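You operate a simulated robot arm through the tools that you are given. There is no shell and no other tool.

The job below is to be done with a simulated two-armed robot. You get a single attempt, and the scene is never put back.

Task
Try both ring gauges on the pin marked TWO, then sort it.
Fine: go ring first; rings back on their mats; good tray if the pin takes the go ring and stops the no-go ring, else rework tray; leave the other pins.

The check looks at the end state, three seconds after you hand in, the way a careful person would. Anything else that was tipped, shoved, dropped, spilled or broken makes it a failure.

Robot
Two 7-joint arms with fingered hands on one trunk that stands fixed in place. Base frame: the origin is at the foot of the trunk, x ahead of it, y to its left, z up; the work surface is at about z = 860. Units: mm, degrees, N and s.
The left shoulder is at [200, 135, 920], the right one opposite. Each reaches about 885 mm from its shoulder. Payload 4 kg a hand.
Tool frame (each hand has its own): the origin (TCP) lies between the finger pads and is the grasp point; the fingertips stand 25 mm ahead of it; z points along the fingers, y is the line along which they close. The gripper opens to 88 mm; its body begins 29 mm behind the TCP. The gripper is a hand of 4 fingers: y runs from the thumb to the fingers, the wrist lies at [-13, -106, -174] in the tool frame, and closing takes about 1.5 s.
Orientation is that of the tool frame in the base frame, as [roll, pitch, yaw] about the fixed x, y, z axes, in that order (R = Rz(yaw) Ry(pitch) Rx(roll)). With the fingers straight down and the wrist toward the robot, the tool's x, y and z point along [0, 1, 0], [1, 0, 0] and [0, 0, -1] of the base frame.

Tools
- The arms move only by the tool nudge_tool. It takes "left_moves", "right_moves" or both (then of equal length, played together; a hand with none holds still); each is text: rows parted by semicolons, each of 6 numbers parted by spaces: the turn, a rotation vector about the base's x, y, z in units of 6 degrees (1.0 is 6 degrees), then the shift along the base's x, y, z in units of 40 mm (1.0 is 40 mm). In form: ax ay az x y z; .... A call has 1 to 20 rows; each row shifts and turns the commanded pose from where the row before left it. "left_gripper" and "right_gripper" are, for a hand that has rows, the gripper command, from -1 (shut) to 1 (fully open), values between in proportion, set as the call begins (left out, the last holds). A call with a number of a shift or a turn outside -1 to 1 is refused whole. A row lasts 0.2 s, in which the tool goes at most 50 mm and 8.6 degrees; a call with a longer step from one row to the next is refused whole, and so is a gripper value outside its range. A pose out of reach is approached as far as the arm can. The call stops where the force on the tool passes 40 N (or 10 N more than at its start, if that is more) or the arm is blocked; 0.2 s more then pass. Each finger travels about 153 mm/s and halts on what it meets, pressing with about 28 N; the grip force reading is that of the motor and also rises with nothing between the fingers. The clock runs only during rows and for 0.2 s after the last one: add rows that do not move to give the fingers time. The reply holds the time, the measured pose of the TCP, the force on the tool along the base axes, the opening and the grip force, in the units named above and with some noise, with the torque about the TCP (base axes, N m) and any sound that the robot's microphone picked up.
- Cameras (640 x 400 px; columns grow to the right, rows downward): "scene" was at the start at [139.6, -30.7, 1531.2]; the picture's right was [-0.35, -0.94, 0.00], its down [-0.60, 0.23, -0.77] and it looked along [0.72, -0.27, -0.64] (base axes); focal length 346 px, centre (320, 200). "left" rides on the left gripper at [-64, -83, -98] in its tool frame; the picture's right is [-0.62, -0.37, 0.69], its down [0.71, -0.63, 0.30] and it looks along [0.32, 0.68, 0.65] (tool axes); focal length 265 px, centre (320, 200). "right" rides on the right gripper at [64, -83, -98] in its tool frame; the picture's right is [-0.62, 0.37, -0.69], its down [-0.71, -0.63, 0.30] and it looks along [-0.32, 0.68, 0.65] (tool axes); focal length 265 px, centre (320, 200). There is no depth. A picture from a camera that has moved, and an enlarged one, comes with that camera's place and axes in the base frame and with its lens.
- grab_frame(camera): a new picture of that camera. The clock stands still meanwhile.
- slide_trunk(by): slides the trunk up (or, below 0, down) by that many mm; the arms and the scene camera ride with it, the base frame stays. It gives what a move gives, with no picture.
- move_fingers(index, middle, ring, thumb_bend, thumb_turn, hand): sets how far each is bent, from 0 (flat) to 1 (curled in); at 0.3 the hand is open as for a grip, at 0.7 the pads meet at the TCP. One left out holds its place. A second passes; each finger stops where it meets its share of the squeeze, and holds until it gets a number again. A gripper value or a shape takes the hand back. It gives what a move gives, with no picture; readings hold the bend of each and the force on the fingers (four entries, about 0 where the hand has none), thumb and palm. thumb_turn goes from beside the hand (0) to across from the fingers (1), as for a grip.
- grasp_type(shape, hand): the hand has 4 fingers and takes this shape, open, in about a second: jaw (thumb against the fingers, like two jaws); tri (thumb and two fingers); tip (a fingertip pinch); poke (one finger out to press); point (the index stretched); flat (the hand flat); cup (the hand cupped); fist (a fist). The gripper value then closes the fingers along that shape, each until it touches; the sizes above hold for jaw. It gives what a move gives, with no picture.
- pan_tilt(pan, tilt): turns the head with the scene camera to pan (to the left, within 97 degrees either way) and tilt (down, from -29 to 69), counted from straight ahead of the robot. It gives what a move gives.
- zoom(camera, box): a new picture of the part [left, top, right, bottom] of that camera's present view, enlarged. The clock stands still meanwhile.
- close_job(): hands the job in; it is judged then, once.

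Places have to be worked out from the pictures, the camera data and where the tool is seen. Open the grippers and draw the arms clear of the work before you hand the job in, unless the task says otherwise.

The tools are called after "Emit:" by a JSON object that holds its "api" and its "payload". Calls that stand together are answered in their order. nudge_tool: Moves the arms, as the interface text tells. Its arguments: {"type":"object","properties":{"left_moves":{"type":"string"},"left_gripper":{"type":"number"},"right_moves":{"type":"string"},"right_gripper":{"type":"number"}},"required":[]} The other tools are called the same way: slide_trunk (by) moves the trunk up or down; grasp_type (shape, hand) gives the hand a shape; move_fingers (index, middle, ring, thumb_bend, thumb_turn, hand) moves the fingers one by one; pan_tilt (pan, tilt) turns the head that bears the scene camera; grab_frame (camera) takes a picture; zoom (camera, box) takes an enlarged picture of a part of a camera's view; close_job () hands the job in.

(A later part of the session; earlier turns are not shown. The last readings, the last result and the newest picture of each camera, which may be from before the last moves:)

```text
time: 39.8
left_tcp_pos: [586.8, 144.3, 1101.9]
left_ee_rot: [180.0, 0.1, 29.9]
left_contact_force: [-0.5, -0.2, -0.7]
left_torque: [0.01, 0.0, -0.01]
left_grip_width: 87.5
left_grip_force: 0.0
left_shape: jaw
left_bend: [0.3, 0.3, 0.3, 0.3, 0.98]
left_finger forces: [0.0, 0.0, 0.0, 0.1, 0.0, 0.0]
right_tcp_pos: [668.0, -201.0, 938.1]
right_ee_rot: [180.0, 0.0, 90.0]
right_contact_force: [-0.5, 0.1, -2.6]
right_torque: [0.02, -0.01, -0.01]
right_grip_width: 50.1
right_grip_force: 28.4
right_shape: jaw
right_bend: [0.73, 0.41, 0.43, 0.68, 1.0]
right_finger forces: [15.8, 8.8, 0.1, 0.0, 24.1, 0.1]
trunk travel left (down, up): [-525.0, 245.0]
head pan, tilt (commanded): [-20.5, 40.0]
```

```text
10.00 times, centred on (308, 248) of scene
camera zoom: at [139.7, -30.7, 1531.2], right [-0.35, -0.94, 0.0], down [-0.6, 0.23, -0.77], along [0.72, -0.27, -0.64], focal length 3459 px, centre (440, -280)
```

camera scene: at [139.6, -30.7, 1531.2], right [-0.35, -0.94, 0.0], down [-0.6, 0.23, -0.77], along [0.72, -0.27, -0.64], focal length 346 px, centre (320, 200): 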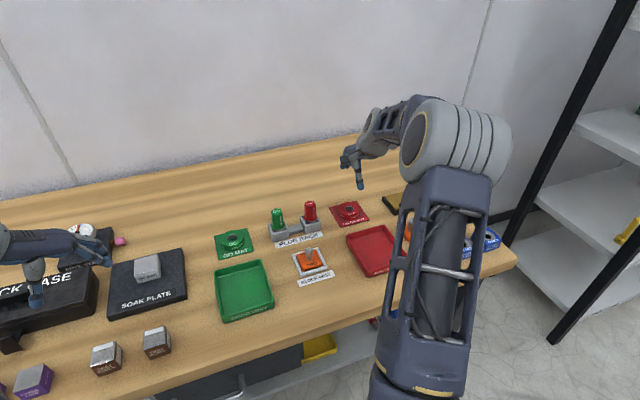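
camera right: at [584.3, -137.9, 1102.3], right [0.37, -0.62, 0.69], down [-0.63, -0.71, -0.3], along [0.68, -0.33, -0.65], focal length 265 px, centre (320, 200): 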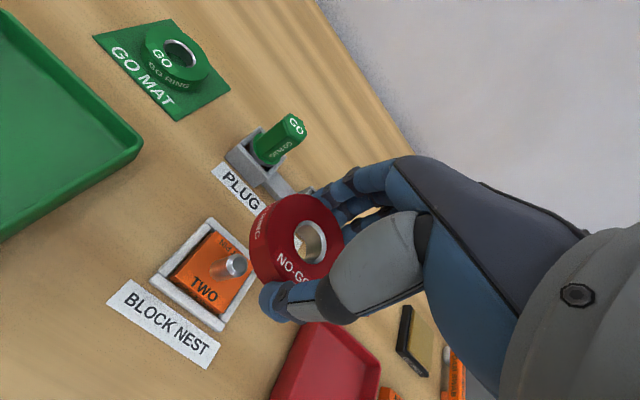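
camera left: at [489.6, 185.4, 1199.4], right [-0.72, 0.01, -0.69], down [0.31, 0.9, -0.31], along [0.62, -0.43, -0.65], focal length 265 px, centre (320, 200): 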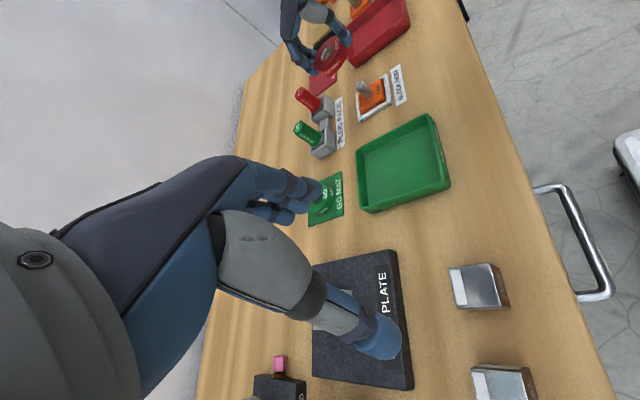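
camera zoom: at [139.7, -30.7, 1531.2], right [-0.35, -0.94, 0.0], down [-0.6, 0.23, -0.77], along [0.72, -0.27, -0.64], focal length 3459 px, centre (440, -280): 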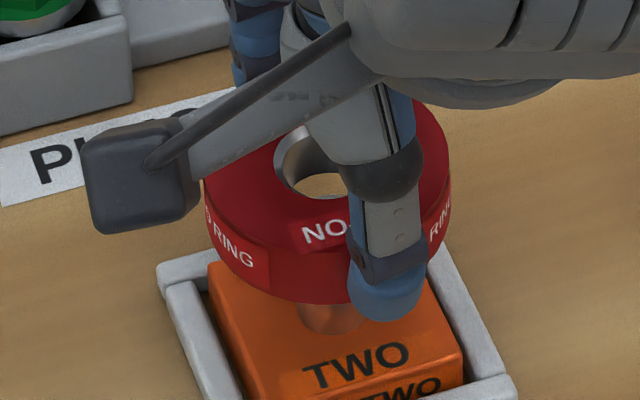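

The alignment looks within about half a millimetre in the side and scene views. I'll lower slowly in 1 mm steps and watch the force and the hole.

Emit:
{"api": "nudge_tool", "payload": {"right_moves": "0 0 0 0 0 -0.03; 0 0 0 0 0 -0.03; 0 0 0 0 0 -0.03; 0 0 0 0 0 0"}}

Emit:
{"api": "zoom", "payload": {"camera": "right", "box": [255, 200, 315, 265]}}

Emit:
{"api": "zoom", "payload": {"camera": "left", "box": [335, 65, 385, 105]}}

Emit:
{"api": "zoom", "payload": {"camera": "scene", "box": [290, 235, 330, 265]}}

```text
time: 40.8
left_tcp_pos: [586.7, 145.3, 1101.4]
left_ee_rot: [179.9, 0.1, 29.9]
left_contact_force: [0.4, 0.6, -1.1]
left_torque: [-0.01, -0.05, 0.0]
left_grip_width: 87.7
left_grip_force: 0.1
left_shape: jaw
left_bend: [0.3, 0.3, 0.3, 0.3, 0.98]
left_finger forces: [0.0, 0.0, 0.1, 0.0, 0.1, 0.0]
right_tcp_pos: [668.4, -200.8, 934.7]
right_ee_rot: [-179.9, 0.0, 90.0]
right_contact_force: [0.1, 0.1, -2.7]
right_torque: [0.01, 0.0, -0.01]
right_grip_width: 50.2
right_grip_force: 27.7
right_shape: jaw
right_bend: [0.73, 0.41, 0.43, 0.68, 1.0]
right_finger forces: [15.6, 8.7, 0.1, 0.0, 24.0, 0.1]
trunk travel left (down, up): [-525.0, 245.0]
head pan, tilt (commanded): [-20.5, 40.0]
```

```text
6.15 times, centred on (285, 232) of right
camera zoom: at [584.6, -138.6, 1034.1], right [0.37, -0.62, 0.69], down [-0.63, -0.71, -0.3], along [0.68, -0.33, -0.65], focal length 1633 px, centre (535, 0)
```

zoom: 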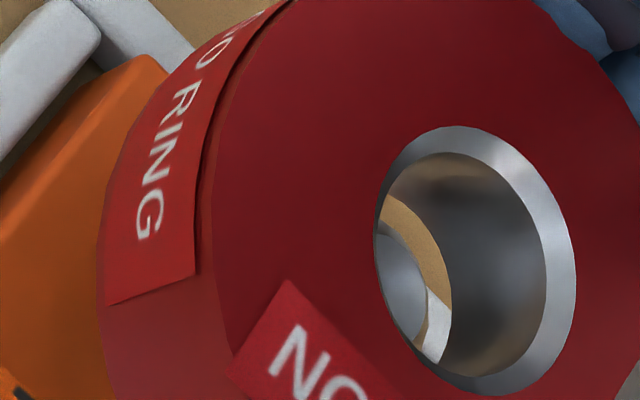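

```text
10.00 times, centred on (360, 85) of left
camera zoom: at [489.6, 185.8, 1199.4], right [-0.72, 0.01, -0.69], down [0.31, 0.9, -0.31], along [0.62, -0.43, -0.65], focal length 2654 px, centre (-80, 1350)
```

zoom: 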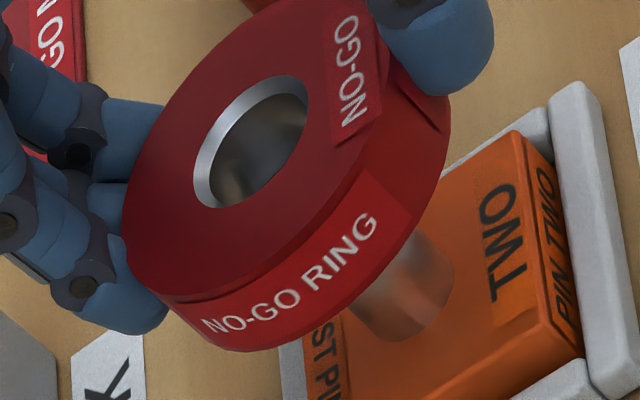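

```text
13.33 times, centred on (310, 250) of scene
camera zoom: at [139.7, -30.7, 1531.2], right [-0.35, -0.94, 0.0], down [-0.6, 0.23, -0.77], along [0.72, -0.27, -0.64], focal length 4612 px, centre (453, -467)
```

zoom: 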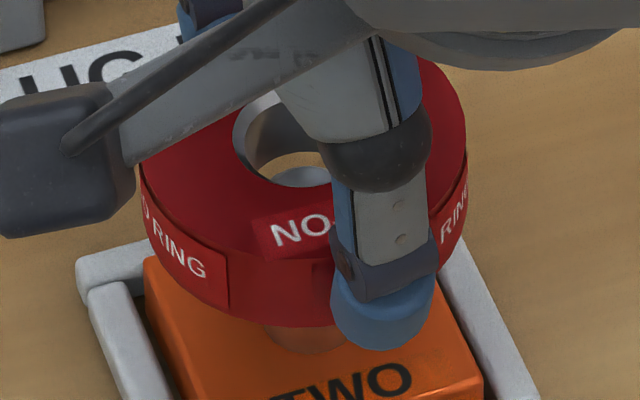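

The pin top is now near the lower opening of the NO-GO bore, with no contact yet. I'll keep lowering in about 1.2 mm steps.

Emit:
{"api": "nudge_tool", "payload": {"right_moves": "0 0 0 0 0 -0.03; 0 0 0 0 0 -0.03; 0 0 0 0 0 -0.03; 0 0 0 0 0 0"}}

Emit:
{"api": "zoom", "payload": {"camera": "right", "box": [255, 200, 315, 265]}}

Emit:
{"api": "zoom", "payload": {"camera": "left", "box": [335, 65, 385, 105]}}

Emit:
{"api": "zoom", "payload": {"camera": "scene", "box": [290, 235, 330, 265]}}

```text
time: 41.8
left_tcp_pos: [587.3, 144.5, 1101.5]
left_ee_rot: [-179.9, 0.1, 29.9]
left_contact_force: [-0.4, 0.4, -0.5]
left_torque: [-0.04, 0.02, 0.0]
left_grip_width: 87.7
left_grip_force: 0.2
left_shape: jaw
left_bend: [0.3, 0.3, 0.3, 0.3, 0.98]
left_finger forces: [0.1, 0.0, 0.1, 0.0, 0.0, 0.1]
right_tcp_pos: [667.2, -201.6, 931.4]
right_ee_rot: [180.0, 0.1, 90.0]
right_contact_force: [-0.9, 0.0, -2.3]
right_torque: [0.01, 0.02, -0.02]
right_grip_width: 50.3
right_grip_force: 27.7
right_shape: jaw
right_bend: [0.73, 0.41, 0.43, 0.68, 1.0]
right_finger forces: [15.8, 8.7, 0.2, 0.0, 24.0, 0.0]
trunk travel left (down, up): [-525.0, 245.0]
head pan, tilt (commanded): [-20.5, 40.0]
```

```text
6.15 times, centred on (285, 232) of right
camera zoom: at [584.4, -138.3, 1030.5], right [0.37, -0.62, 0.69], down [-0.63, -0.71, -0.3], along [0.68, -0.32, -0.65], focal length 1633 px, centre (535, 0)
```

zoom: 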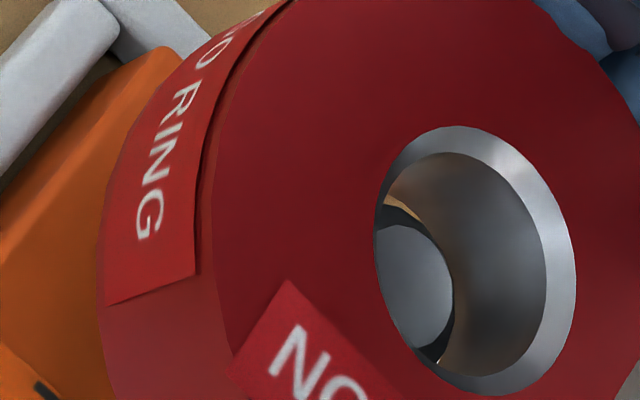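

```text
10.00 times, centred on (360, 85) of left
camera zoom: at [489.6, 185.8, 1199.4], right [-0.72, 0.01, -0.69], down [0.31, 0.9, -0.31], along [0.62, -0.43, -0.65], focal length 2654 px, centre (-80, 1350)
```

zoom: 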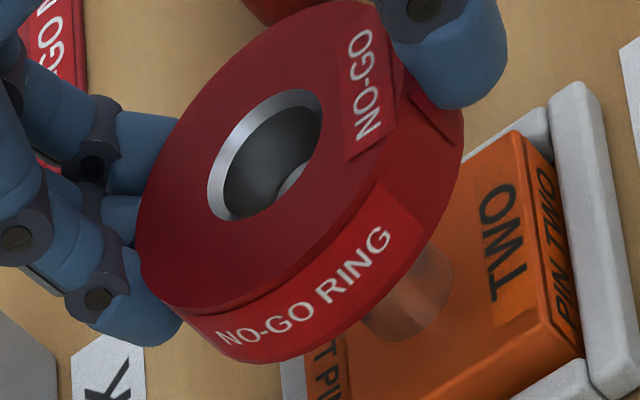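

```text
13.33 times, centred on (310, 250) of scene
camera zoom: at [139.7, -30.7, 1531.2], right [-0.35, -0.94, 0.0], down [-0.6, 0.23, -0.77], along [0.72, -0.27, -0.64], focal length 4612 px, centre (453, -467)
```

zoom: 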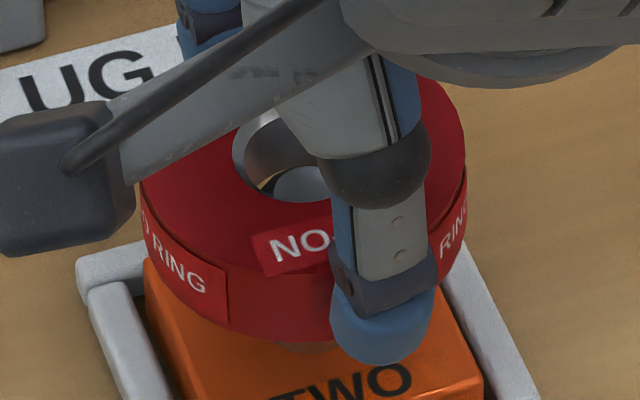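

There is still no contact force. The pin seems to be inside the lower end of the NO-GO bore, so I'll continue gently.

Emit:
{"api": "nudge_tool", "payload": {"right_moves": "0 0 0 0 0 -0.03; 0 0 0 0 0 -0.03; 0 0 0 0 0 0"}}

Emit:
{"api": "zoom", "payload": {"camera": "right", "box": [255, 200, 315, 265]}}

Emit:
{"api": "zoom", "payload": {"camera": "left", "box": [335, 65, 385, 105]}}

Emit:
{"api": "zoom", "payload": {"camera": "scene", "box": [290, 235, 330, 265]}}

```text
time: 42.6
left_tcp_pos: [588.0, 146.8, 1101.5]
left_ee_rot: [-180.0, 0.0, 29.9]
left_contact_force: [0.9, 0.4, -0.6]
left_torque: [0.02, 0.02, 0.02]
left_grip_width: 87.6
left_grip_force: 0.1
left_shape: jaw
left_bend: [0.3, 0.3, 0.3, 0.3, 0.98]
left_finger forces: [0.0, 0.1, 0.0, 0.0, 0.1, 0.0]
right_tcp_pos: [667.4, -201.2, 928.2]
right_ee_rot: [180.0, 0.0, 90.0]
right_contact_force: [-0.2, -0.3, -2.6]
right_torque: [0.0, 0.05, 0.0]
right_grip_width: 50.1
right_grip_force: 28.1
right_shape: jaw
right_bend: [0.73, 0.41, 0.43, 0.68, 1.0]
right_finger forces: [15.7, 8.7, 0.1, 0.1, 24.0, 0.0]
trunk travel left (down, up): [-525.0, 245.0]
head pan, tilt (commanded): [-20.5, 40.0]
```

```text
6.15 times, centred on (285, 232) of right
camera zoom: at [584.3, -138.2, 1028.0], right [0.37, -0.62, 0.69], down [-0.63, -0.71, -0.3], along [0.68, -0.32, -0.65], focal length 1633 px, centre (535, 0)
```

zoom: 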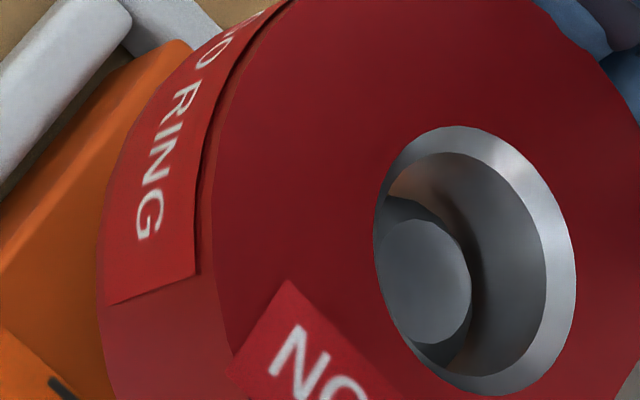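

```text
10.00 times, centred on (360, 85) of left
camera zoom: at [489.6, 185.8, 1199.4], right [-0.72, 0.01, -0.69], down [0.31, 0.9, -0.31], along [0.62, -0.43, -0.65], focal length 2654 px, centre (-80, 1350)
```

zoom: 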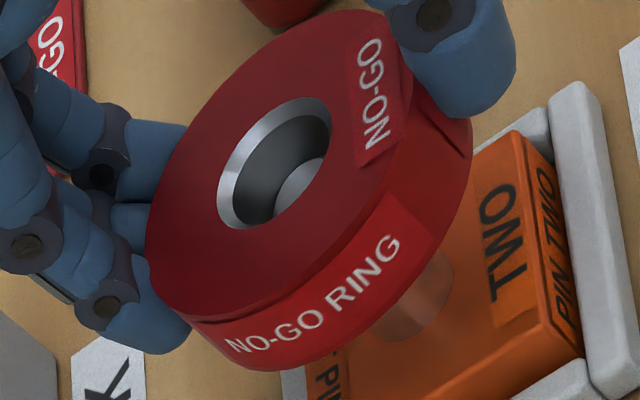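

```text
13.33 times, centred on (310, 250) of scene
camera zoom: at [139.7, -30.7, 1531.2], right [-0.35, -0.94, 0.0], down [-0.6, 0.23, -0.77], along [0.72, -0.27, -0.64], focal length 4612 px, centre (453, -467)
```

zoom: 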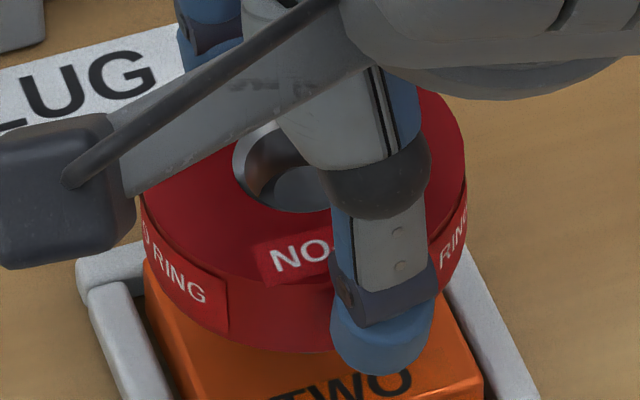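

The pin is clearly moving up inside the NO-GO bore with no resistance. I'll continue down to confirm it truly goes on.

Emit:
{"api": "nudge_tool", "payload": {"right_moves": "0 0 0 0 0 -0.03; 0 0 0 0 0 -0.03; 0 0 0 0 0 -0.03; 0 0 0 0 0 0"}}

Emit:
{"api": "zoom", "payload": {"camera": "right", "box": [255, 200, 315, 265]}}

Emit:
{"api": "zoom", "payload": {"camera": "left", "box": [335, 65, 385, 105]}}

```text
time: 43.6
left_tcp_pos: [587.2, 145.2, 1101.7]
left_ee_rot: [179.9, 0.0, 30.0]
left_contact_force: [0.5, -0.4, 0.5]
left_torque: [-0.04, -0.01, 0.0]
left_grip_width: 87.5
left_grip_force: 0.0
left_shape: jaw
left_bend: [0.3, 0.3, 0.3, 0.3, 0.98]
left_finger forces: [0.0, 0.0, 0.0, 0.0, 0.0, 0.0]
right_tcp_pos: [667.2, -201.2, 925.5]
right_ee_rot: [179.9, 0.0, 90.0]
right_contact_force: [0.1, -0.6, -2.9]
right_torque: [-0.04, -0.04, 0.03]
right_grip_width: 50.1
right_grip_force: 28.3
right_shape: jaw
right_bend: [0.73, 0.41, 0.43, 0.68, 1.0]
right_finger forces: [15.7, 8.7, 0.1, 0.0, 24.0, 0.0]
trunk travel left (down, up): [-525.0, 245.0]
head pan, tilt (commanded): [-20.5, 40.0]
```

```text
6.15 times, centred on (285, 232) of right
camera zoom: at [584.4, -138.2, 1024.5], right [0.37, -0.62, 0.69], down [-0.63, -0.71, -0.3], along [0.68, -0.32, -0.65], focal length 1633 px, centre (535, 0)
```

zoom: 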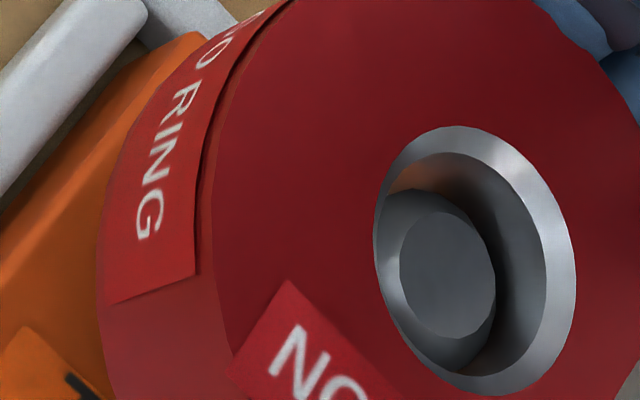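

```text
10.00 times, centred on (360, 85) of left
camera zoom: at [489.6, 185.8, 1199.4], right [-0.72, 0.01, -0.69], down [0.31, 0.9, -0.31], along [0.62, -0.43, -0.65], focal length 2654 px, centre (-80, 1350)
```

zoom: 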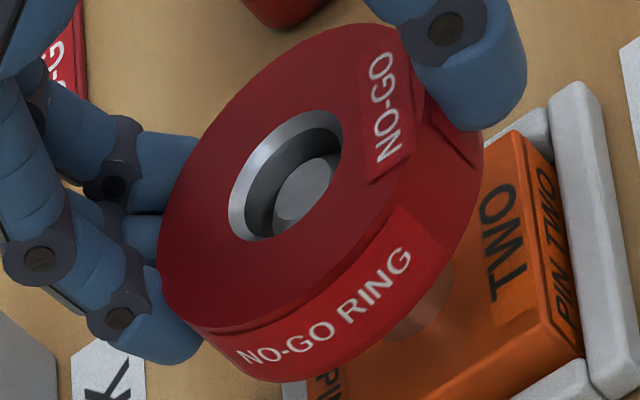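

The NO-GO ring is going over the pin as well. I'll lower several more millimetres to be sure, still checking the force.

Emit:
{"api": "nudge_tool", "payload": {"right_moves": "0 0 0 0 0 -0.04; 0 0 0 0 0 -0.04; 0 0 0 0 0 -0.04; 0 0 0 0 0 0"}}

Emit:
{"api": "zoom", "payload": {"camera": "right", "box": [255, 200, 315, 265]}}

Emit:
{"api": "zoom", "payload": {"camera": "left", "box": [335, 65, 385, 105]}}

```text
time: 44.6
left_tcp_pos: [587.5, 144.1, 1101.1]
left_ee_rot: [-180.0, 0.1, 29.9]
left_contact_force: [-0.2, -0.1, -0.5]
left_torque: [-0.01, -0.01, 0.01]
left_grip_width: 87.8
left_grip_force: 0.1
left_shape: jaw
left_bend: [0.3, 0.3, 0.3, 0.3, 0.98]
left_finger forces: [0.0, 0.0, 0.0, 0.0, 0.1, 0.0]
right_tcp_pos: [667.8, -200.5, 921.4]
right_ee_rot: [180.0, 0.1, 90.0]
right_contact_force: [0.0, -0.1, -1.9]
right_torque: [0.0, -0.03, 0.02]
right_grip_width: 49.9
right_grip_force: 27.9
right_shape: jaw
right_bend: [0.73, 0.41, 0.43, 0.68, 1.0]
right_finger forces: [15.6, 8.7, 0.1, 0.1, 24.0, 0.0]
trunk travel left (down, up): [-525.0, 245.0]
head pan, tilt (commanded): [-20.5, 40.0]
```

```text
6.15 times, centred on (285, 232) of right
camera zoom: at [584.4, -138.2, 1019.7], right [0.37, -0.62, 0.69], down [-0.63, -0.71, -0.3], along [0.68, -0.33, -0.65], focal length 1633 px, centre (535, 0)
```

zoom: 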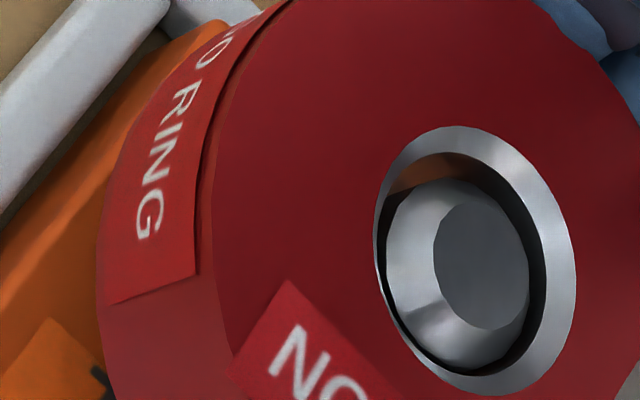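

```text
10.00 times, centred on (360, 85) of left
camera zoom: at [489.6, 185.8, 1199.4], right [-0.72, 0.01, -0.69], down [0.31, 0.9, -0.31], along [0.62, -0.43, -0.65], focal length 2654 px, centre (-80, 1350)
```

zoom: 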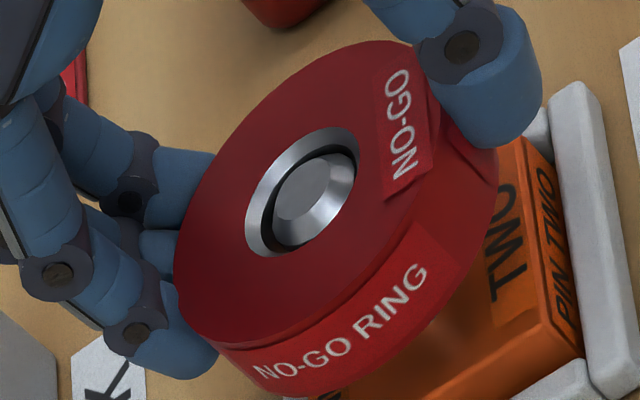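

The pin top is nearly level with the top of the NO-GO ring, with only a small gap and no force. I'll take it a few millimetres further to the same depth as the GO test.

Emit:
{"api": "nudge_tool", "payload": {"right_moves": "0 0 0 0 0 -0.04; 0 0 0 0 0 -0.04; 0 0 0 0 0 -0.03; 0 0 0 0 0 -0.03; 0 0 0 0 0 0"}}

Emit:
{"api": "zoom", "payload": {"camera": "left", "box": [335, 65, 385, 105]}}

Emit:
{"api": "zoom", "payload": {"camera": "right", "box": [240, 190, 340, 290]}}

```text
time: 45.8
left_tcp_pos: [588.5, 144.4, 1100.5]
left_ee_rot: [180.0, 0.2, 29.9]
left_contact_force: [-1.4, 0.0, 0.5]
left_torque: [-0.02, 0.01, 0.01]
left_grip_width: 87.4
left_grip_force: 0.1
left_shape: jaw
left_bend: [0.3, 0.3, 0.3, 0.3, 0.98]
left_finger forces: [0.0, 0.0, 0.0, 0.0, 0.0, 0.0]
right_tcp_pos: [667.5, -201.7, 916.6]
right_ee_rot: [180.0, 0.0, 90.0]
right_contact_force: [-0.8, -1.0, -2.6]
right_torque: [0.0, 0.01, 0.0]
right_grip_width: 50.1
right_grip_force: 28.1
right_shape: jaw
right_bend: [0.73, 0.41, 0.43, 0.68, 1.0]
right_finger forces: [15.8, 8.7, 0.1, 0.0, 23.9, 0.0]
trunk travel left (down, up): [-525.0, 245.0]
head pan, tilt (commanded): [-20.5, 40.0]
```

```text
10.00 times, centred on (360, 85) of left
camera zoom: at [489.6, 185.8, 1199.4], right [-0.72, 0.01, -0.69], down [0.31, 0.9, -0.31], along [0.62, -0.43, -0.65], focal length 2654 px, centre (-80, 1350)
```

zoom: 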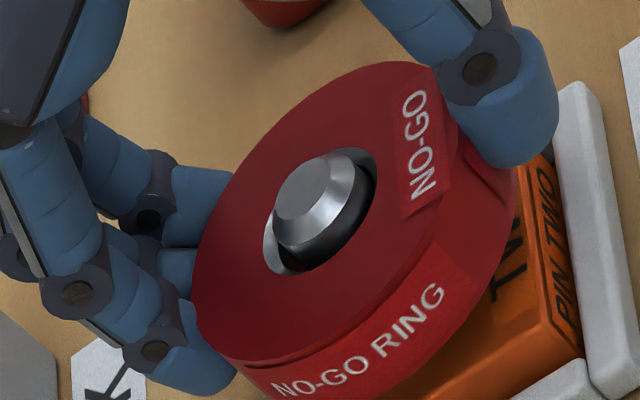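

```text
4.00 times, centred on (290, 240) of right
camera zoom: at [584.6, -138.2, 1014.1], right [0.37, -0.62, 0.69], down [-0.63, -0.71, -0.3], along [0.68, -0.32, -0.65], focal length 1062 px, centre (440, 40)
```

zoom: 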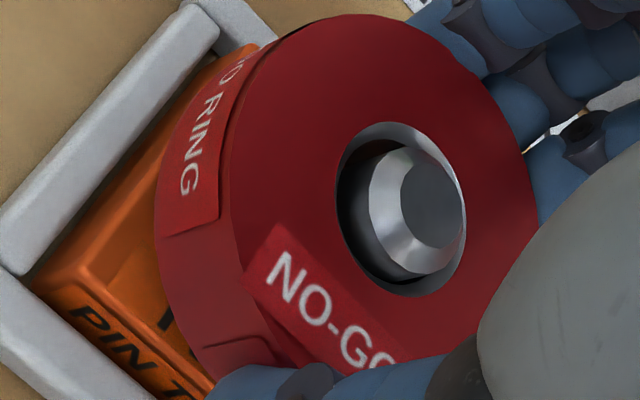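

The pin protrudes through the NO-GO ring too, with no resistance. The pin is undersized, so it belongs in the rework tray. I'll lift the ring straight off and carry it back over its mat.

Emit:
{"api": "nudge_tool", "payload": {"right_moves": "0 0 0 0 0 0.1; 0 0 0 0 0 0.15; 0 0 0 0 0 0.2; 0 0 0 0 0 0.3; 0 0 0 0 0 0.5; 0 0 0 0 0 0.5; 0 0 0 0 0 0.45; 0 0 0 0.545 -0.6875 0; 0 0 0 0.545 -0.6875 0; 0 0 0 0.545 -0.6875 0; 0 0 0 0.545 -0.6875 0; 0 0 0 0.545 -0.6875 0; 0 0 0 0.545 -0.6875 0; 0 0 0 0 0 0"}}

Emit:
{"api": "grab_frame", "payload": {"camera": "right"}}

Emit:
{"api": "grab_frame", "payload": {"camera": "left"}}

```text
time: 48.8
left_tcp_pos: [586.9, 144.4, 1101.0]
left_ee_rot: [-180.0, 0.1, 29.9]
left_contact_force: [-0.9, 0.2, -0.5]
left_torque: [0.01, 0.01, 0.02]
left_grip_width: 87.7
left_grip_force: 0.0
left_shape: jaw
left_bend: [0.3, 0.3, 0.3, 0.3, 0.98]
left_finger forces: [0.0, 0.0, 0.0, 0.1, 0.1, 0.0]
right_tcp_pos: [800.2, -368.1, 1002.1]
right_ee_rot: [180.0, -0.1, 90.0]
right_contact_force: [0.1, 0.0, -2.0]
right_torque: [0.01, 0.02, -0.02]
right_grip_width: 49.9
right_grip_force: 27.7
right_shape: jaw
right_bend: [0.73, 0.41, 0.43, 0.68, 1.0]
right_finger forces: [15.7, 8.7, 0.0, 0.0, 24.0, 0.0]
trunk travel left (down, up): [-525.0, 245.0]
head pan, tilt (commanded): [-20.5, 40.0]
```

```text
taken
camera right: at [716.0, -303.8, 1102.3], right [0.37, -0.62, 0.69], down [-0.63, -0.71, -0.3], along [0.68, -0.32, -0.65], focal length 265 px, centre (320, 200)
```

right: 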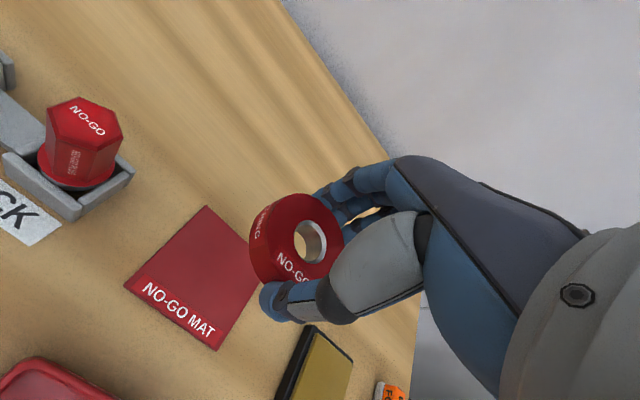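

```text
taken
camera left: at [489.6, 185.8, 1199.4], right [-0.72, 0.01, -0.69], down [0.31, 0.9, -0.31], along [0.62, -0.43, -0.65], focal length 265 px, centre (320, 200)
```

left: 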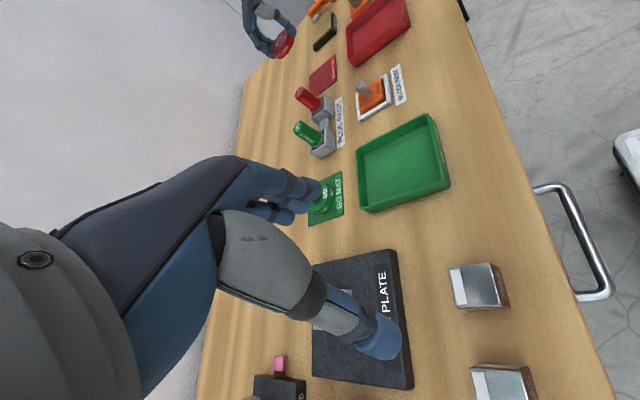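

The ring is back over its mat and the block stayed in the nest. I'll lower it onto the mat as before.

Emit:
{"api": "nudge_tool", "payload": {"right_moves": "0 0 0 0 0 -0.6; 0 0 0 0 0 -0.6; 0 0 0 0 0 -0.6; 0 0 0 0 0 -0.6; 0 0 0 0 0 -0.2; 0 0 0 0 0 -0.1; 0 0 0 0 0 -0.05; 0 0 0 0 0 -0.04; 0 0 0 0 0 0"}}

Emit:
{"api": "nudge_tool", "payload": {"right_moves": "0 0 0 0 0 -0.02; 0 0 0 0 0 0"}}

Emit:
{"api": "zoom", "payload": {"camera": "right", "box": [180, 140, 440, 380]}}

```text
time: 50.8
left_tcp_pos: [587.9, 144.3, 1102.3]
left_ee_rot: [-179.9, 0.1, 30.0]
left_contact_force: [0.2, -0.1, -0.3]
left_torque: [0.02, 0.03, -0.01]
left_grip_width: 87.8
left_grip_force: 0.0
left_shape: jaw
left_bend: [0.3, 0.3, 0.3, 0.3, 0.98]
left_finger forces: [0.0, 0.0, 0.0, 0.1, 0.0, 0.0]
right_tcp_pos: [798.8, -366.0, 892.0]
right_ee_rot: [-180.0, 0.0, 90.0]
right_contact_force: [0.0, 0.0, -2.3]
right_torque: [-0.01, 0.01, -0.01]
right_grip_width: 49.8
right_grip_force: 28.0
right_shape: jaw
right_bend: [0.73, 0.41, 0.43, 0.68, 1.0]
right_finger forces: [15.8, 8.6, 0.1, 0.0, 24.1, 0.0]
trunk travel left (down, up): [-525.0, 245.0]
head pan, tilt (commanded): [-20.5, 40.0]
```

```text
time: 51.4
left_tcp_pos: [588.0, 144.3, 1100.9]
left_ee_rot: [179.9, 0.1, 30.0]
left_contact_force: [0.0, 0.2, 0.0]
left_torque: [0.01, 0.02, 0.02]
left_grip_width: 87.4
left_grip_force: 0.0
left_shape: jaw
left_bend: [0.3, 0.3, 0.3, 0.3, 0.98]
left_finger forces: [0.1, 0.0, 0.0, 0.0, 0.0, 0.1]
right_tcp_pos: [798.4, -366.7, 889.9]
right_ee_rot: [-179.9, 0.0, 89.9]
right_contact_force: [-0.2, -0.1, 1.2]
right_torque: [0.0, -0.05, -0.01]
right_grip_width: 49.9
right_grip_force: 28.1
right_shape: jaw
right_bend: [0.73, 0.41, 0.43, 0.68, 1.0]
right_finger forces: [16.0, 8.8, 0.1, 0.1, 24.1, 0.0]
trunk travel left (down, up): [-525.0, 245.0]
head pan, tilt (commanded): [-20.5, 40.0]
```

```text
1.67 times, centred on (310, 260) of right
camera zoom: at [715.2, -303.0, 990.1], right [0.37, -0.62, 0.69], down [-0.63, -0.71, -0.3], along [0.68, -0.33, -0.65], focal length 442 px, centre (337, 100)
```

zoom: 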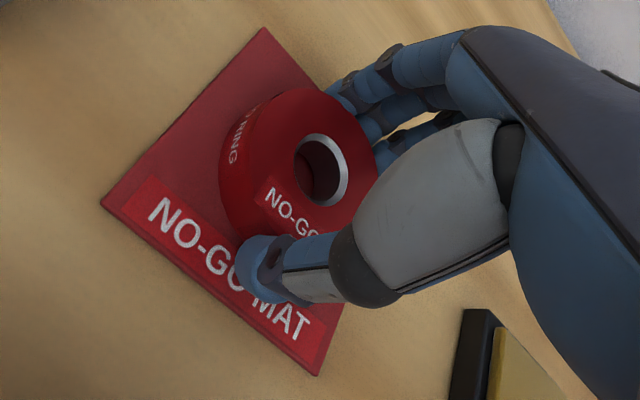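

The mat now carries the ring's weight (Fz went from -2.3 to +1.2 N). I'll open the hand and then rise straight up.

Emit:
{"api": "nudge_tool", "payload": {"right_moves": "0 0 0 0 0 0; 0 0 0 0 0 0; 0 0 0 0 0 0; 0 0 0 0 0 0; 0 0 0 0 0 0; 0 0 0 0 0 0; 0 0 0 0 0 0; 0 0 0 0 0 0", "right_gripper": 1}}

Emit:
{"api": "nudge_tool", "payload": {"right_moves": "0 0 0 0 0 0.3; 0 0 0 0 0 0.6; 0 0 0 0 0 0.9; 0 0 0 0 0 0.9; 0 0 0 0 0 0.3; 0 0 0 0 0 0", "right_gripper": 1}}

Emit:
{"api": "grab_frame", "payload": {"camera": "right"}}

Emit:
{"api": "grab_frame", "payload": {"camera": "scene"}}

```text
time: 53.2
left_tcp_pos: [588.1, 146.0, 1101.1]
left_ee_rot: [180.0, 0.1, 30.0]
left_contact_force: [-0.8, 1.3, -1.0]
left_torque: [-0.01, 0.01, 0.02]
left_grip_width: 87.6
left_grip_force: 0.1
left_shape: jaw
left_bend: [0.3, 0.3, 0.3, 0.3, 0.98]
left_finger forces: [0.1, 0.0, 0.0, 0.0, 0.0, 0.1]
right_tcp_pos: [799.1, -365.5, 891.1]
right_ee_rot: [180.0, 0.0, 90.0]
right_contact_force: [0.0, 0.0, -0.4]
right_torque: [-0.01, 0.01, -0.01]
right_grip_width: 87.6
right_grip_force: 0.0
right_shape: jaw
right_bend: [0.3, 0.3, 0.3, 0.3, 0.98]
right_finger forces: [0.1, 0.0, 0.0, 0.1, 0.0, 0.0]
trunk travel left (down, up): [-525.0, 245.0]
head pan, tilt (commanded): [-20.5, 40.0]
```

```text
time: 54.6
left_tcp_pos: [587.6, 145.0, 1100.7]
left_ee_rot: [180.0, 0.0, 29.9]
left_contact_force: [0.2, 0.3, 0.1]
left_torque: [0.02, -0.02, -0.04]
left_grip_width: 87.6
left_grip_force: 0.1
left_shape: jaw
left_bend: [0.3, 0.3, 0.3, 0.3, 0.98]
left_finger forces: [0.1, 0.1, 0.0, 0.1, 0.1, 0.0]
right_tcp_pos: [798.3, -366.3, 1010.0]
right_ee_rot: [180.0, -0.1, 90.1]
right_contact_force: [0.0, 0.3, 0.0]
right_torque: [-0.01, -0.05, -0.01]
right_grip_width: 87.5
right_grip_force: 0.1
right_shape: jaw
right_bend: [0.3, 0.3, 0.3, 0.3, 0.98]
right_finger forces: [0.1, 0.0, 0.1, 0.0, 0.0, 0.0]
trunk travel left (down, up): [-525.0, 245.0]
head pan, tilt (commanded): [-20.5, 40.0]
```

```text
taken
camera right: at [714.9, -303.2, 1109.8], right [0.37, -0.62, 0.69], down [-0.63, -0.71, -0.3], along [0.68, -0.32, -0.65], focal length 265 px, centre (320, 200)
```

right: 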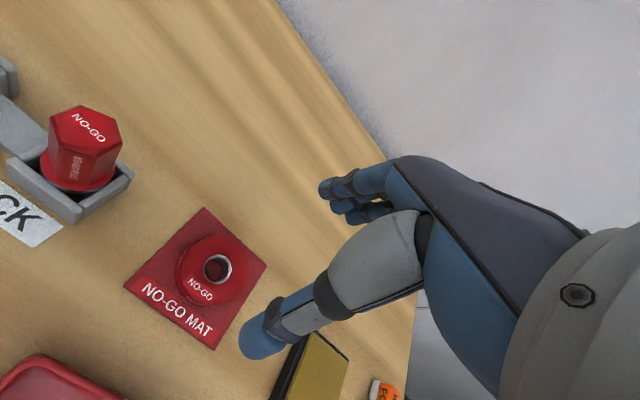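

```text
taken
camera scene: at [139.7, -30.8, 1531.2], right [-0.35, -0.94, 0.0], down [-0.6, 0.23, -0.77], along [0.72, -0.27, -0.64], focal length 346 px, centre (320, 200)
```

scene: 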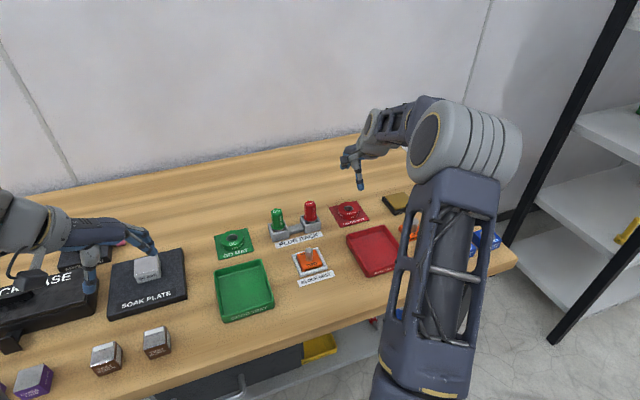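

Both rings are back on their mats, and neither test met any resistance. Next comes the pin block: I'll move above the pin with the hand partly open (about 53 mm) to stay clear of the plug rack, then check the alignment.

Emit:
{"api": "nudge_tool", "payload": {"right_moves": "0 0 0 -0.545 0.6875 0; 0 0 0 -0.545 0.6875 0; 0 0 0 -0.545 0.6875 0; 0 0 0 -0.545 0.6875 0; 0 0 0 -0.545 0.6875 0; 0 0 0 -0.545 0.6875 0; 0 0 0 0 0 -0.2; 0 0 0 0 0 0; 0 0 0 0 0 0", "right_gripper": 0.2}}

Emit:
{"api": "grab_frame", "payload": {"camera": "right"}}

Emit:
{"api": "zoom", "payload": {"camera": "left", "box": [290, 10, 410, 120]}}

Emit:
{"api": "zoom", "payload": {"camera": "scene", "box": [260, 190, 400, 290]}}

```text
time: 56.6
left_tcp_pos: [588.6, 144.9, 1101.7]
left_ee_rot: [179.9, 0.1, 30.0]
left_contact_force: [0.3, 0.0, 0.4]
left_torque: [0.04, 0.01, 0.02]
left_grip_width: 87.5
left_grip_force: 0.1
left_shape: jaw
left_bend: [0.3, 0.3, 0.3, 0.3, 0.98]
left_finger forces: [0.0, 0.1, 0.0, 0.1, 0.0, 0.0]
right_tcp_pos: [668.1, -201.7, 1003.9]
right_ee_rot: [180.0, -0.1, 89.8]
right_contact_force: [-0.6, 0.7, 1.0]
right_torque: [0.02, -0.01, -0.01]
right_grip_width: 53.1
right_grip_force: 0.1
right_shape: jaw
right_bend: [0.29, 0.4, 0.37, 0.64, 1.0]
right_finger forces: [0.0, 0.0, 0.1, 0.1, 0.0, 0.0]
trunk travel left (down, up): [-525.0, 245.0]
head pan, tilt (commanded): [-20.5, 40.0]
```

```text
taken
camera right: at [584.1, -138.5, 1102.2], right [0.37, -0.62, 0.69], down [-0.63, -0.71, -0.3], along [0.68, -0.33, -0.65], focal length 265 px, centre (320, 200)
```

right: 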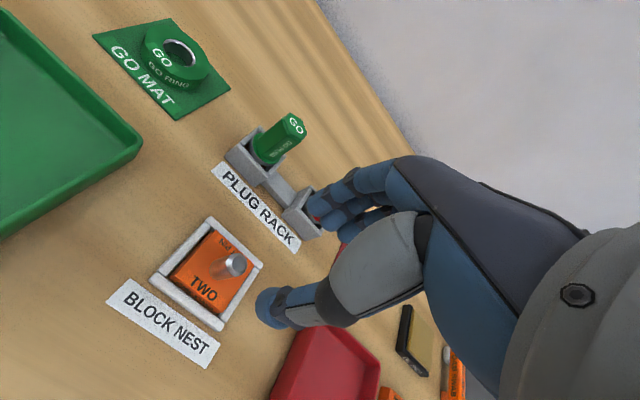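

```text
3.64 times, centred on (350, 65) of left
camera zoom: at [489.6, 185.8, 1199.4], right [-0.72, 0.01, -0.69], down [0.31, 0.9, -0.31], along [0.62, -0.43, -0.65], focal length 965 px, centre (211, 691)
```

zoom: 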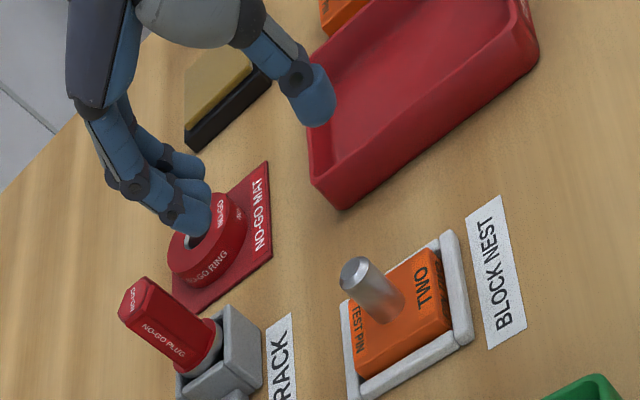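

```text
4.00 times, centred on (330, 240) of scene
camera zoom: at [139.6, -30.7, 1531.2], right [-0.35, -0.94, 0.0], down [-0.6, 0.23, -0.77], along [0.72, -0.27, -0.64], focal length 1384 px, centre (280, 40)
```

zoom: 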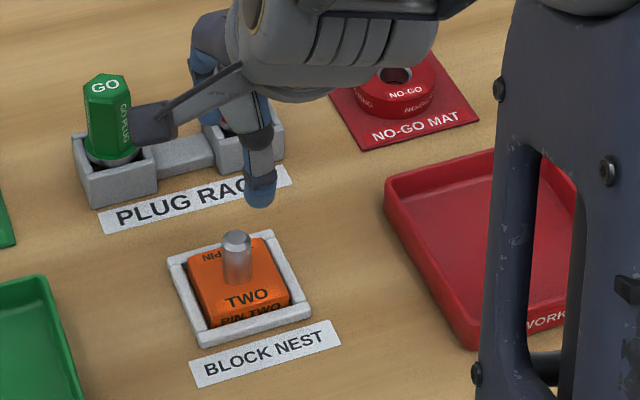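

The hand hangs over the pin and clears the plugs. Before descending, I'll close the hand in the air to about pin width, to see where thumb and fingers will meet.

Emit:
{"api": "nudge_tool", "payload": {"right_moves": "0 0 0 0 0 0; 0 0 0 0 0 0; 0 0 0 0 0 0; 0 0 0 0 0 0; 0 0 0 0 0 0", "right_gripper": -0.58}}

Emit:
{"api": "zoom", "payload": {"camera": "right", "box": [180, 140, 440, 380]}}

Emit:
{"api": "zoom", "payload": {"camera": "left", "box": [290, 10, 410, 120]}}

Emit:
{"api": "zoom", "payload": {"camera": "scene", "box": [260, 190, 400, 290]}}

```text
time: 57.8
left_tcp_pos: [587.8, 146.1, 1101.7]
left_ee_rot: [180.0, 0.0, 29.9]
left_contact_force: [-0.3, -0.4, 0.3]
left_torque: [-0.02, 0.03, -0.04]
left_grip_width: 87.7
left_grip_force: 0.0
left_shape: jaw
left_bend: [0.3, 0.3, 0.3, 0.3, 0.98]
left_finger forces: [0.0, 0.1, 0.0, 0.0, 0.0, 0.0]
right_tcp_pos: [667.4, -201.4, 1002.4]
right_ee_rot: [180.0, 0.0, 90.0]
right_contact_force: [0.0, 0.2, 0.4]
right_torque: [-0.01, 0.05, 0.0]
right_grip_width: 18.7
right_grip_force: 0.1
right_shape: jaw
right_bend: [0.73, 0.58, 0.56, 0.74, 1.0]
right_finger forces: [0.1, 0.0, 0.0, 0.1, 0.1, 0.0]
trunk travel left (down, up): [-525.0, 245.0]
head pan, tilt (commanded): [-20.5, 40.0]
```

```text
1.67 times, centred on (310, 260) of right
camera zoom: at [584.2, -138.6, 1102.2], right [0.37, -0.62, 0.69], down [-0.63, -0.71, -0.3], along [0.68, -0.33, -0.65], focal length 442 px, centre (337, 100)
```

zoom: 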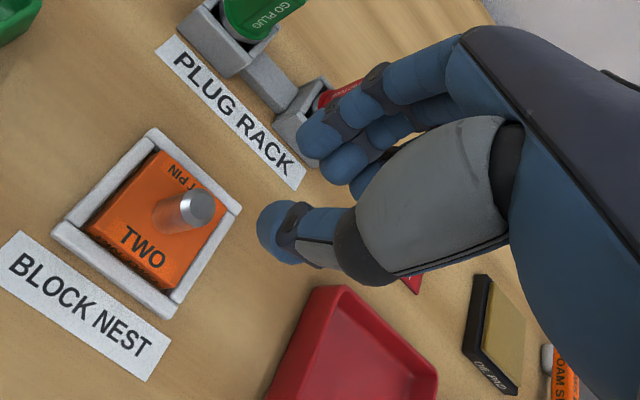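

```text
3.64 times, centred on (350, 65) of left
camera zoom: at [489.6, 185.8, 1199.4], right [-0.72, 0.01, -0.69], down [0.31, 0.9, -0.31], along [0.62, -0.43, -0.65], focal length 965 px, centre (211, 691)
```

zoom: 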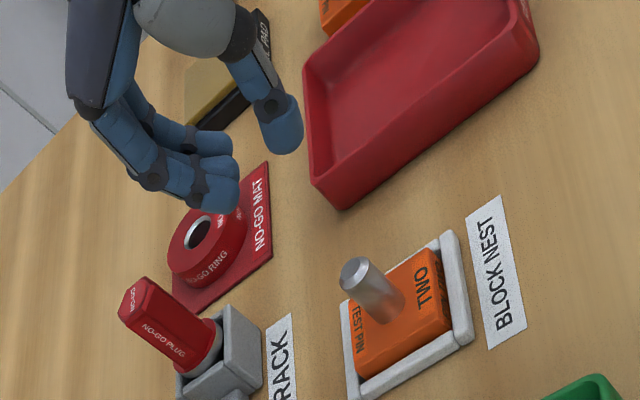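

```text
4.00 times, centred on (330, 240) of scene
camera zoom: at [139.6, -30.7, 1531.2], right [-0.35, -0.94, 0.0], down [-0.6, 0.23, -0.77], along [0.72, -0.27, -0.64], focal length 1384 px, centre (280, 40)
```

zoom: 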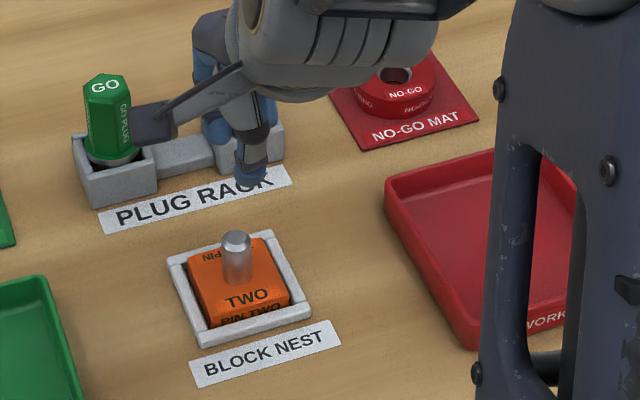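

At about 19 mm the thumb and fingertips meet around the line below the TCP, 15–25 mm ahead of it. I'll reopen to about 53 mm and descend around the pin, stopping with the fingertips a few millimetres above the block.

Emit:
{"api": "nudge_tool", "payload": {"right_moves": "0 0 0 0 0 0; 0 0 0 0 0 0; 0 0 0 0 0 0; 0 0 0 0 0 0; 0 0 0 0 0 -0.5; 0 0 0 0 0 -0.5; 0 0 0 0 0 -0.5; 0 0 0 0 0 -0.3; 0 0 0 0 0 -0.2; 0 0 0 0 0 -0.1; 0 0 0 0 0 0", "right_gripper": 0.2}}

Emit:
{"api": "zoom", "payload": {"camera": "right", "box": [180, 140, 440, 380]}}

Emit:
{"api": "zoom", "payload": {"camera": "left", "box": [320, 40, 400, 110]}}

Emit:
{"api": "zoom", "payload": {"camera": "scene", "box": [280, 215, 350, 275]}}

```text
time: 60.2
left_tcp_pos: [588.3, 145.3, 1101.0]
left_ee_rot: [180.0, 0.1, 29.9]
left_contact_force: [0.6, -0.6, -0.1]
left_torque: [0.0, 0.0, 0.0]
left_grip_width: 87.5
left_grip_force: 0.0
left_shape: jaw
left_bend: [0.3, 0.3, 0.3, 0.3, 0.98]
left_finger forces: [0.0, 0.0, 0.1, 0.0, 0.0, 0.0]
right_tcp_pos: [668.0, -202.0, 917.2]
right_ee_rot: [-179.9, 0.0, 89.9]
right_contact_force: [-0.6, -0.2, -0.3]
right_torque: [0.02, 0.0, -0.01]
right_grip_width: 52.4
right_grip_force: 0.1
right_shape: jaw
right_bend: [0.29, 0.41, 0.37, 0.65, 1.0]
right_finger forces: [0.1, 0.0, 0.0, 0.0, 0.0, 0.0]
trunk travel left (down, up): [-525.0, 245.0]
head pan, tilt (commanded): [-20.5, 40.0]
```

```text
1.67 times, centred on (310, 260) of right
camera zoom: at [584.4, -138.3, 1017.7], right [0.37, -0.62, 0.69], down [-0.63, -0.71, -0.3], along [0.68, -0.32, -0.65], focal length 442 px, centre (337, 100)
```

zoom: 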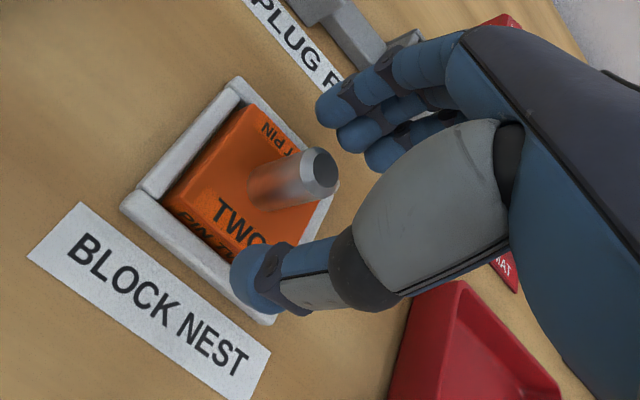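

```text
5.71 times, centred on (360, 75) of left
camera zoom: at [489.6, 185.8, 1199.4], right [-0.72, 0.01, -0.69], down [0.31, 0.9, -0.31], along [0.62, -0.43, -0.65], focal length 1517 px, centre (91, 914)
```

zoom: 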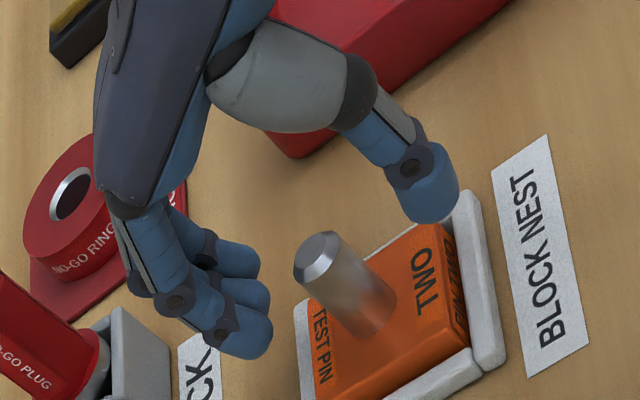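

```text
6.67 times, centred on (315, 245) of scene
camera zoom: at [139.6, -30.7, 1531.2], right [-0.35, -0.94, 0.0], down [-0.6, 0.23, -0.77], along [0.72, -0.27, -0.64], focal length 2306 px, centre (353, -100)
```

zoom: 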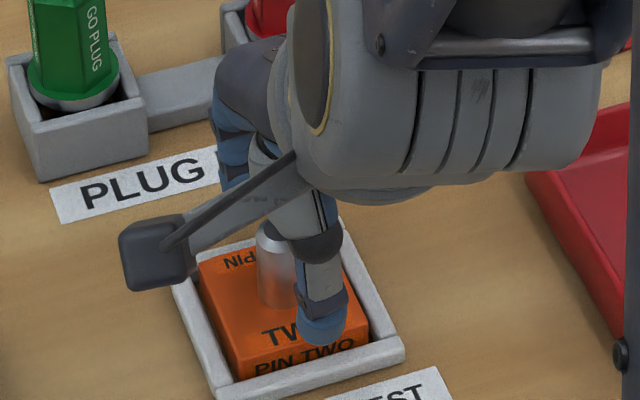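

From the wrist view the thumb is at about y = 0, the index at +5 and the middle at -9 mm from the TCP, while the pin is about 2–3 mm to +y. Moving the hand about +4 mm in y will put the pin squarely between index and middle, opposite the thumb. I'll do that and lower 9 mm.

Emit:
{"api": "nudge_tool", "payload": {"right_moves": "0 0 0 0.02 0.1 0; 0 0 0 0 0 -0.08; 0 0 0 0 0 -0.08; 0 0 0 0 0 -0.06; 0 0 0 0 0 0"}}

Emit:
{"api": "zoom", "payload": {"camera": "right", "box": [200, 160, 380, 330]}}

Emit:
{"api": "zoom", "payload": {"camera": "left", "box": [325, 50, 395, 110]}}

Emit:
{"api": "zoom", "payload": {"camera": "scene", "box": [285, 225, 345, 275]}}

```text
time: 61.4
left_tcp_pos: [587.6, 145.0, 1102.9]
left_ee_rot: [180.0, 0.1, 29.9]
left_contact_force: [1.3, 0.4, -0.4]
left_torque: [0.01, -0.01, 0.01]
left_grip_width: 87.4
left_grip_force: 0.1
left_shape: jaw
left_bend: [0.3, 0.3, 0.3, 0.3, 0.98]
left_finger forces: [0.0, 0.1, 0.1, 0.0, 0.1, 0.0]
right_tcp_pos: [668.2, -197.3, 909.3]
right_ee_rot: [179.9, 0.0, 89.9]
right_contact_force: [0.2, 0.7, 0.4]
right_torque: [0.01, -0.02, 0.0]
right_grip_width: 52.6
right_grip_force: 0.0
right_shape: jaw
right_bend: [0.29, 0.41, 0.37, 0.65, 1.0]
right_finger forces: [0.0, 0.1, 0.0, 0.1, 0.1, 0.1]
trunk travel left (down, up): [-525.0, 245.0]
head pan, tilt (commanded): [-20.5, 40.0]
```

```text
2.35 times, centred on (290, 245) of right
camera zoom: at [585.2, -134.2, 1009.1], right [0.37, -0.62, 0.69], down [-0.63, -0.71, -0.3], along [0.68, -0.33, -0.65], focal length 624 px, centre (391, 94)
```

zoom: 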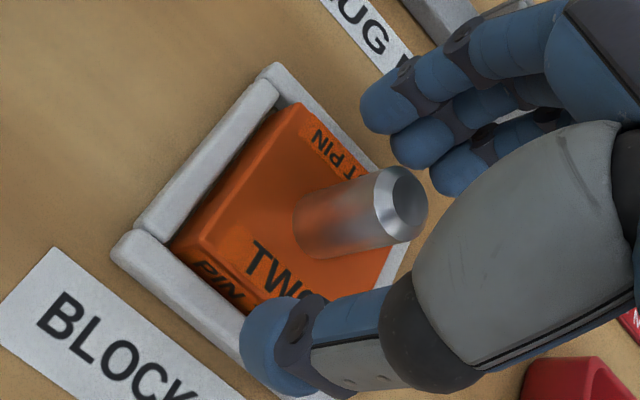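

```text
6.67 times, centred on (360, 80) of left
camera zoom: at [489.6, 185.8, 1199.4], right [-0.72, 0.01, -0.69], down [0.31, 0.9, -0.31], along [0.62, -0.43, -0.65], focal length 1769 px, centre (53, 1000)
```

zoom: 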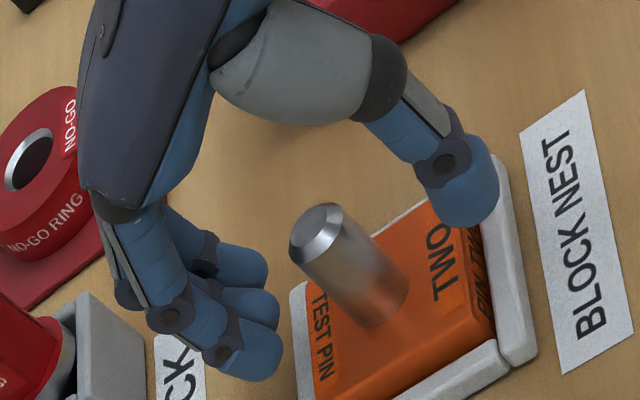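

```text
8.00 times, centred on (315, 250) of scene
camera zoom: at [139.6, -30.7, 1531.2], right [-0.35, -0.94, 0.0], down [-0.6, 0.23, -0.77], along [0.72, -0.27, -0.64], focal length 2767 px, centre (360, -200)
```

zoom: 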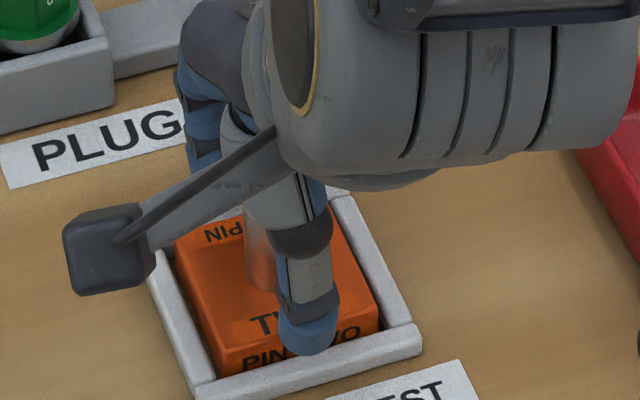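

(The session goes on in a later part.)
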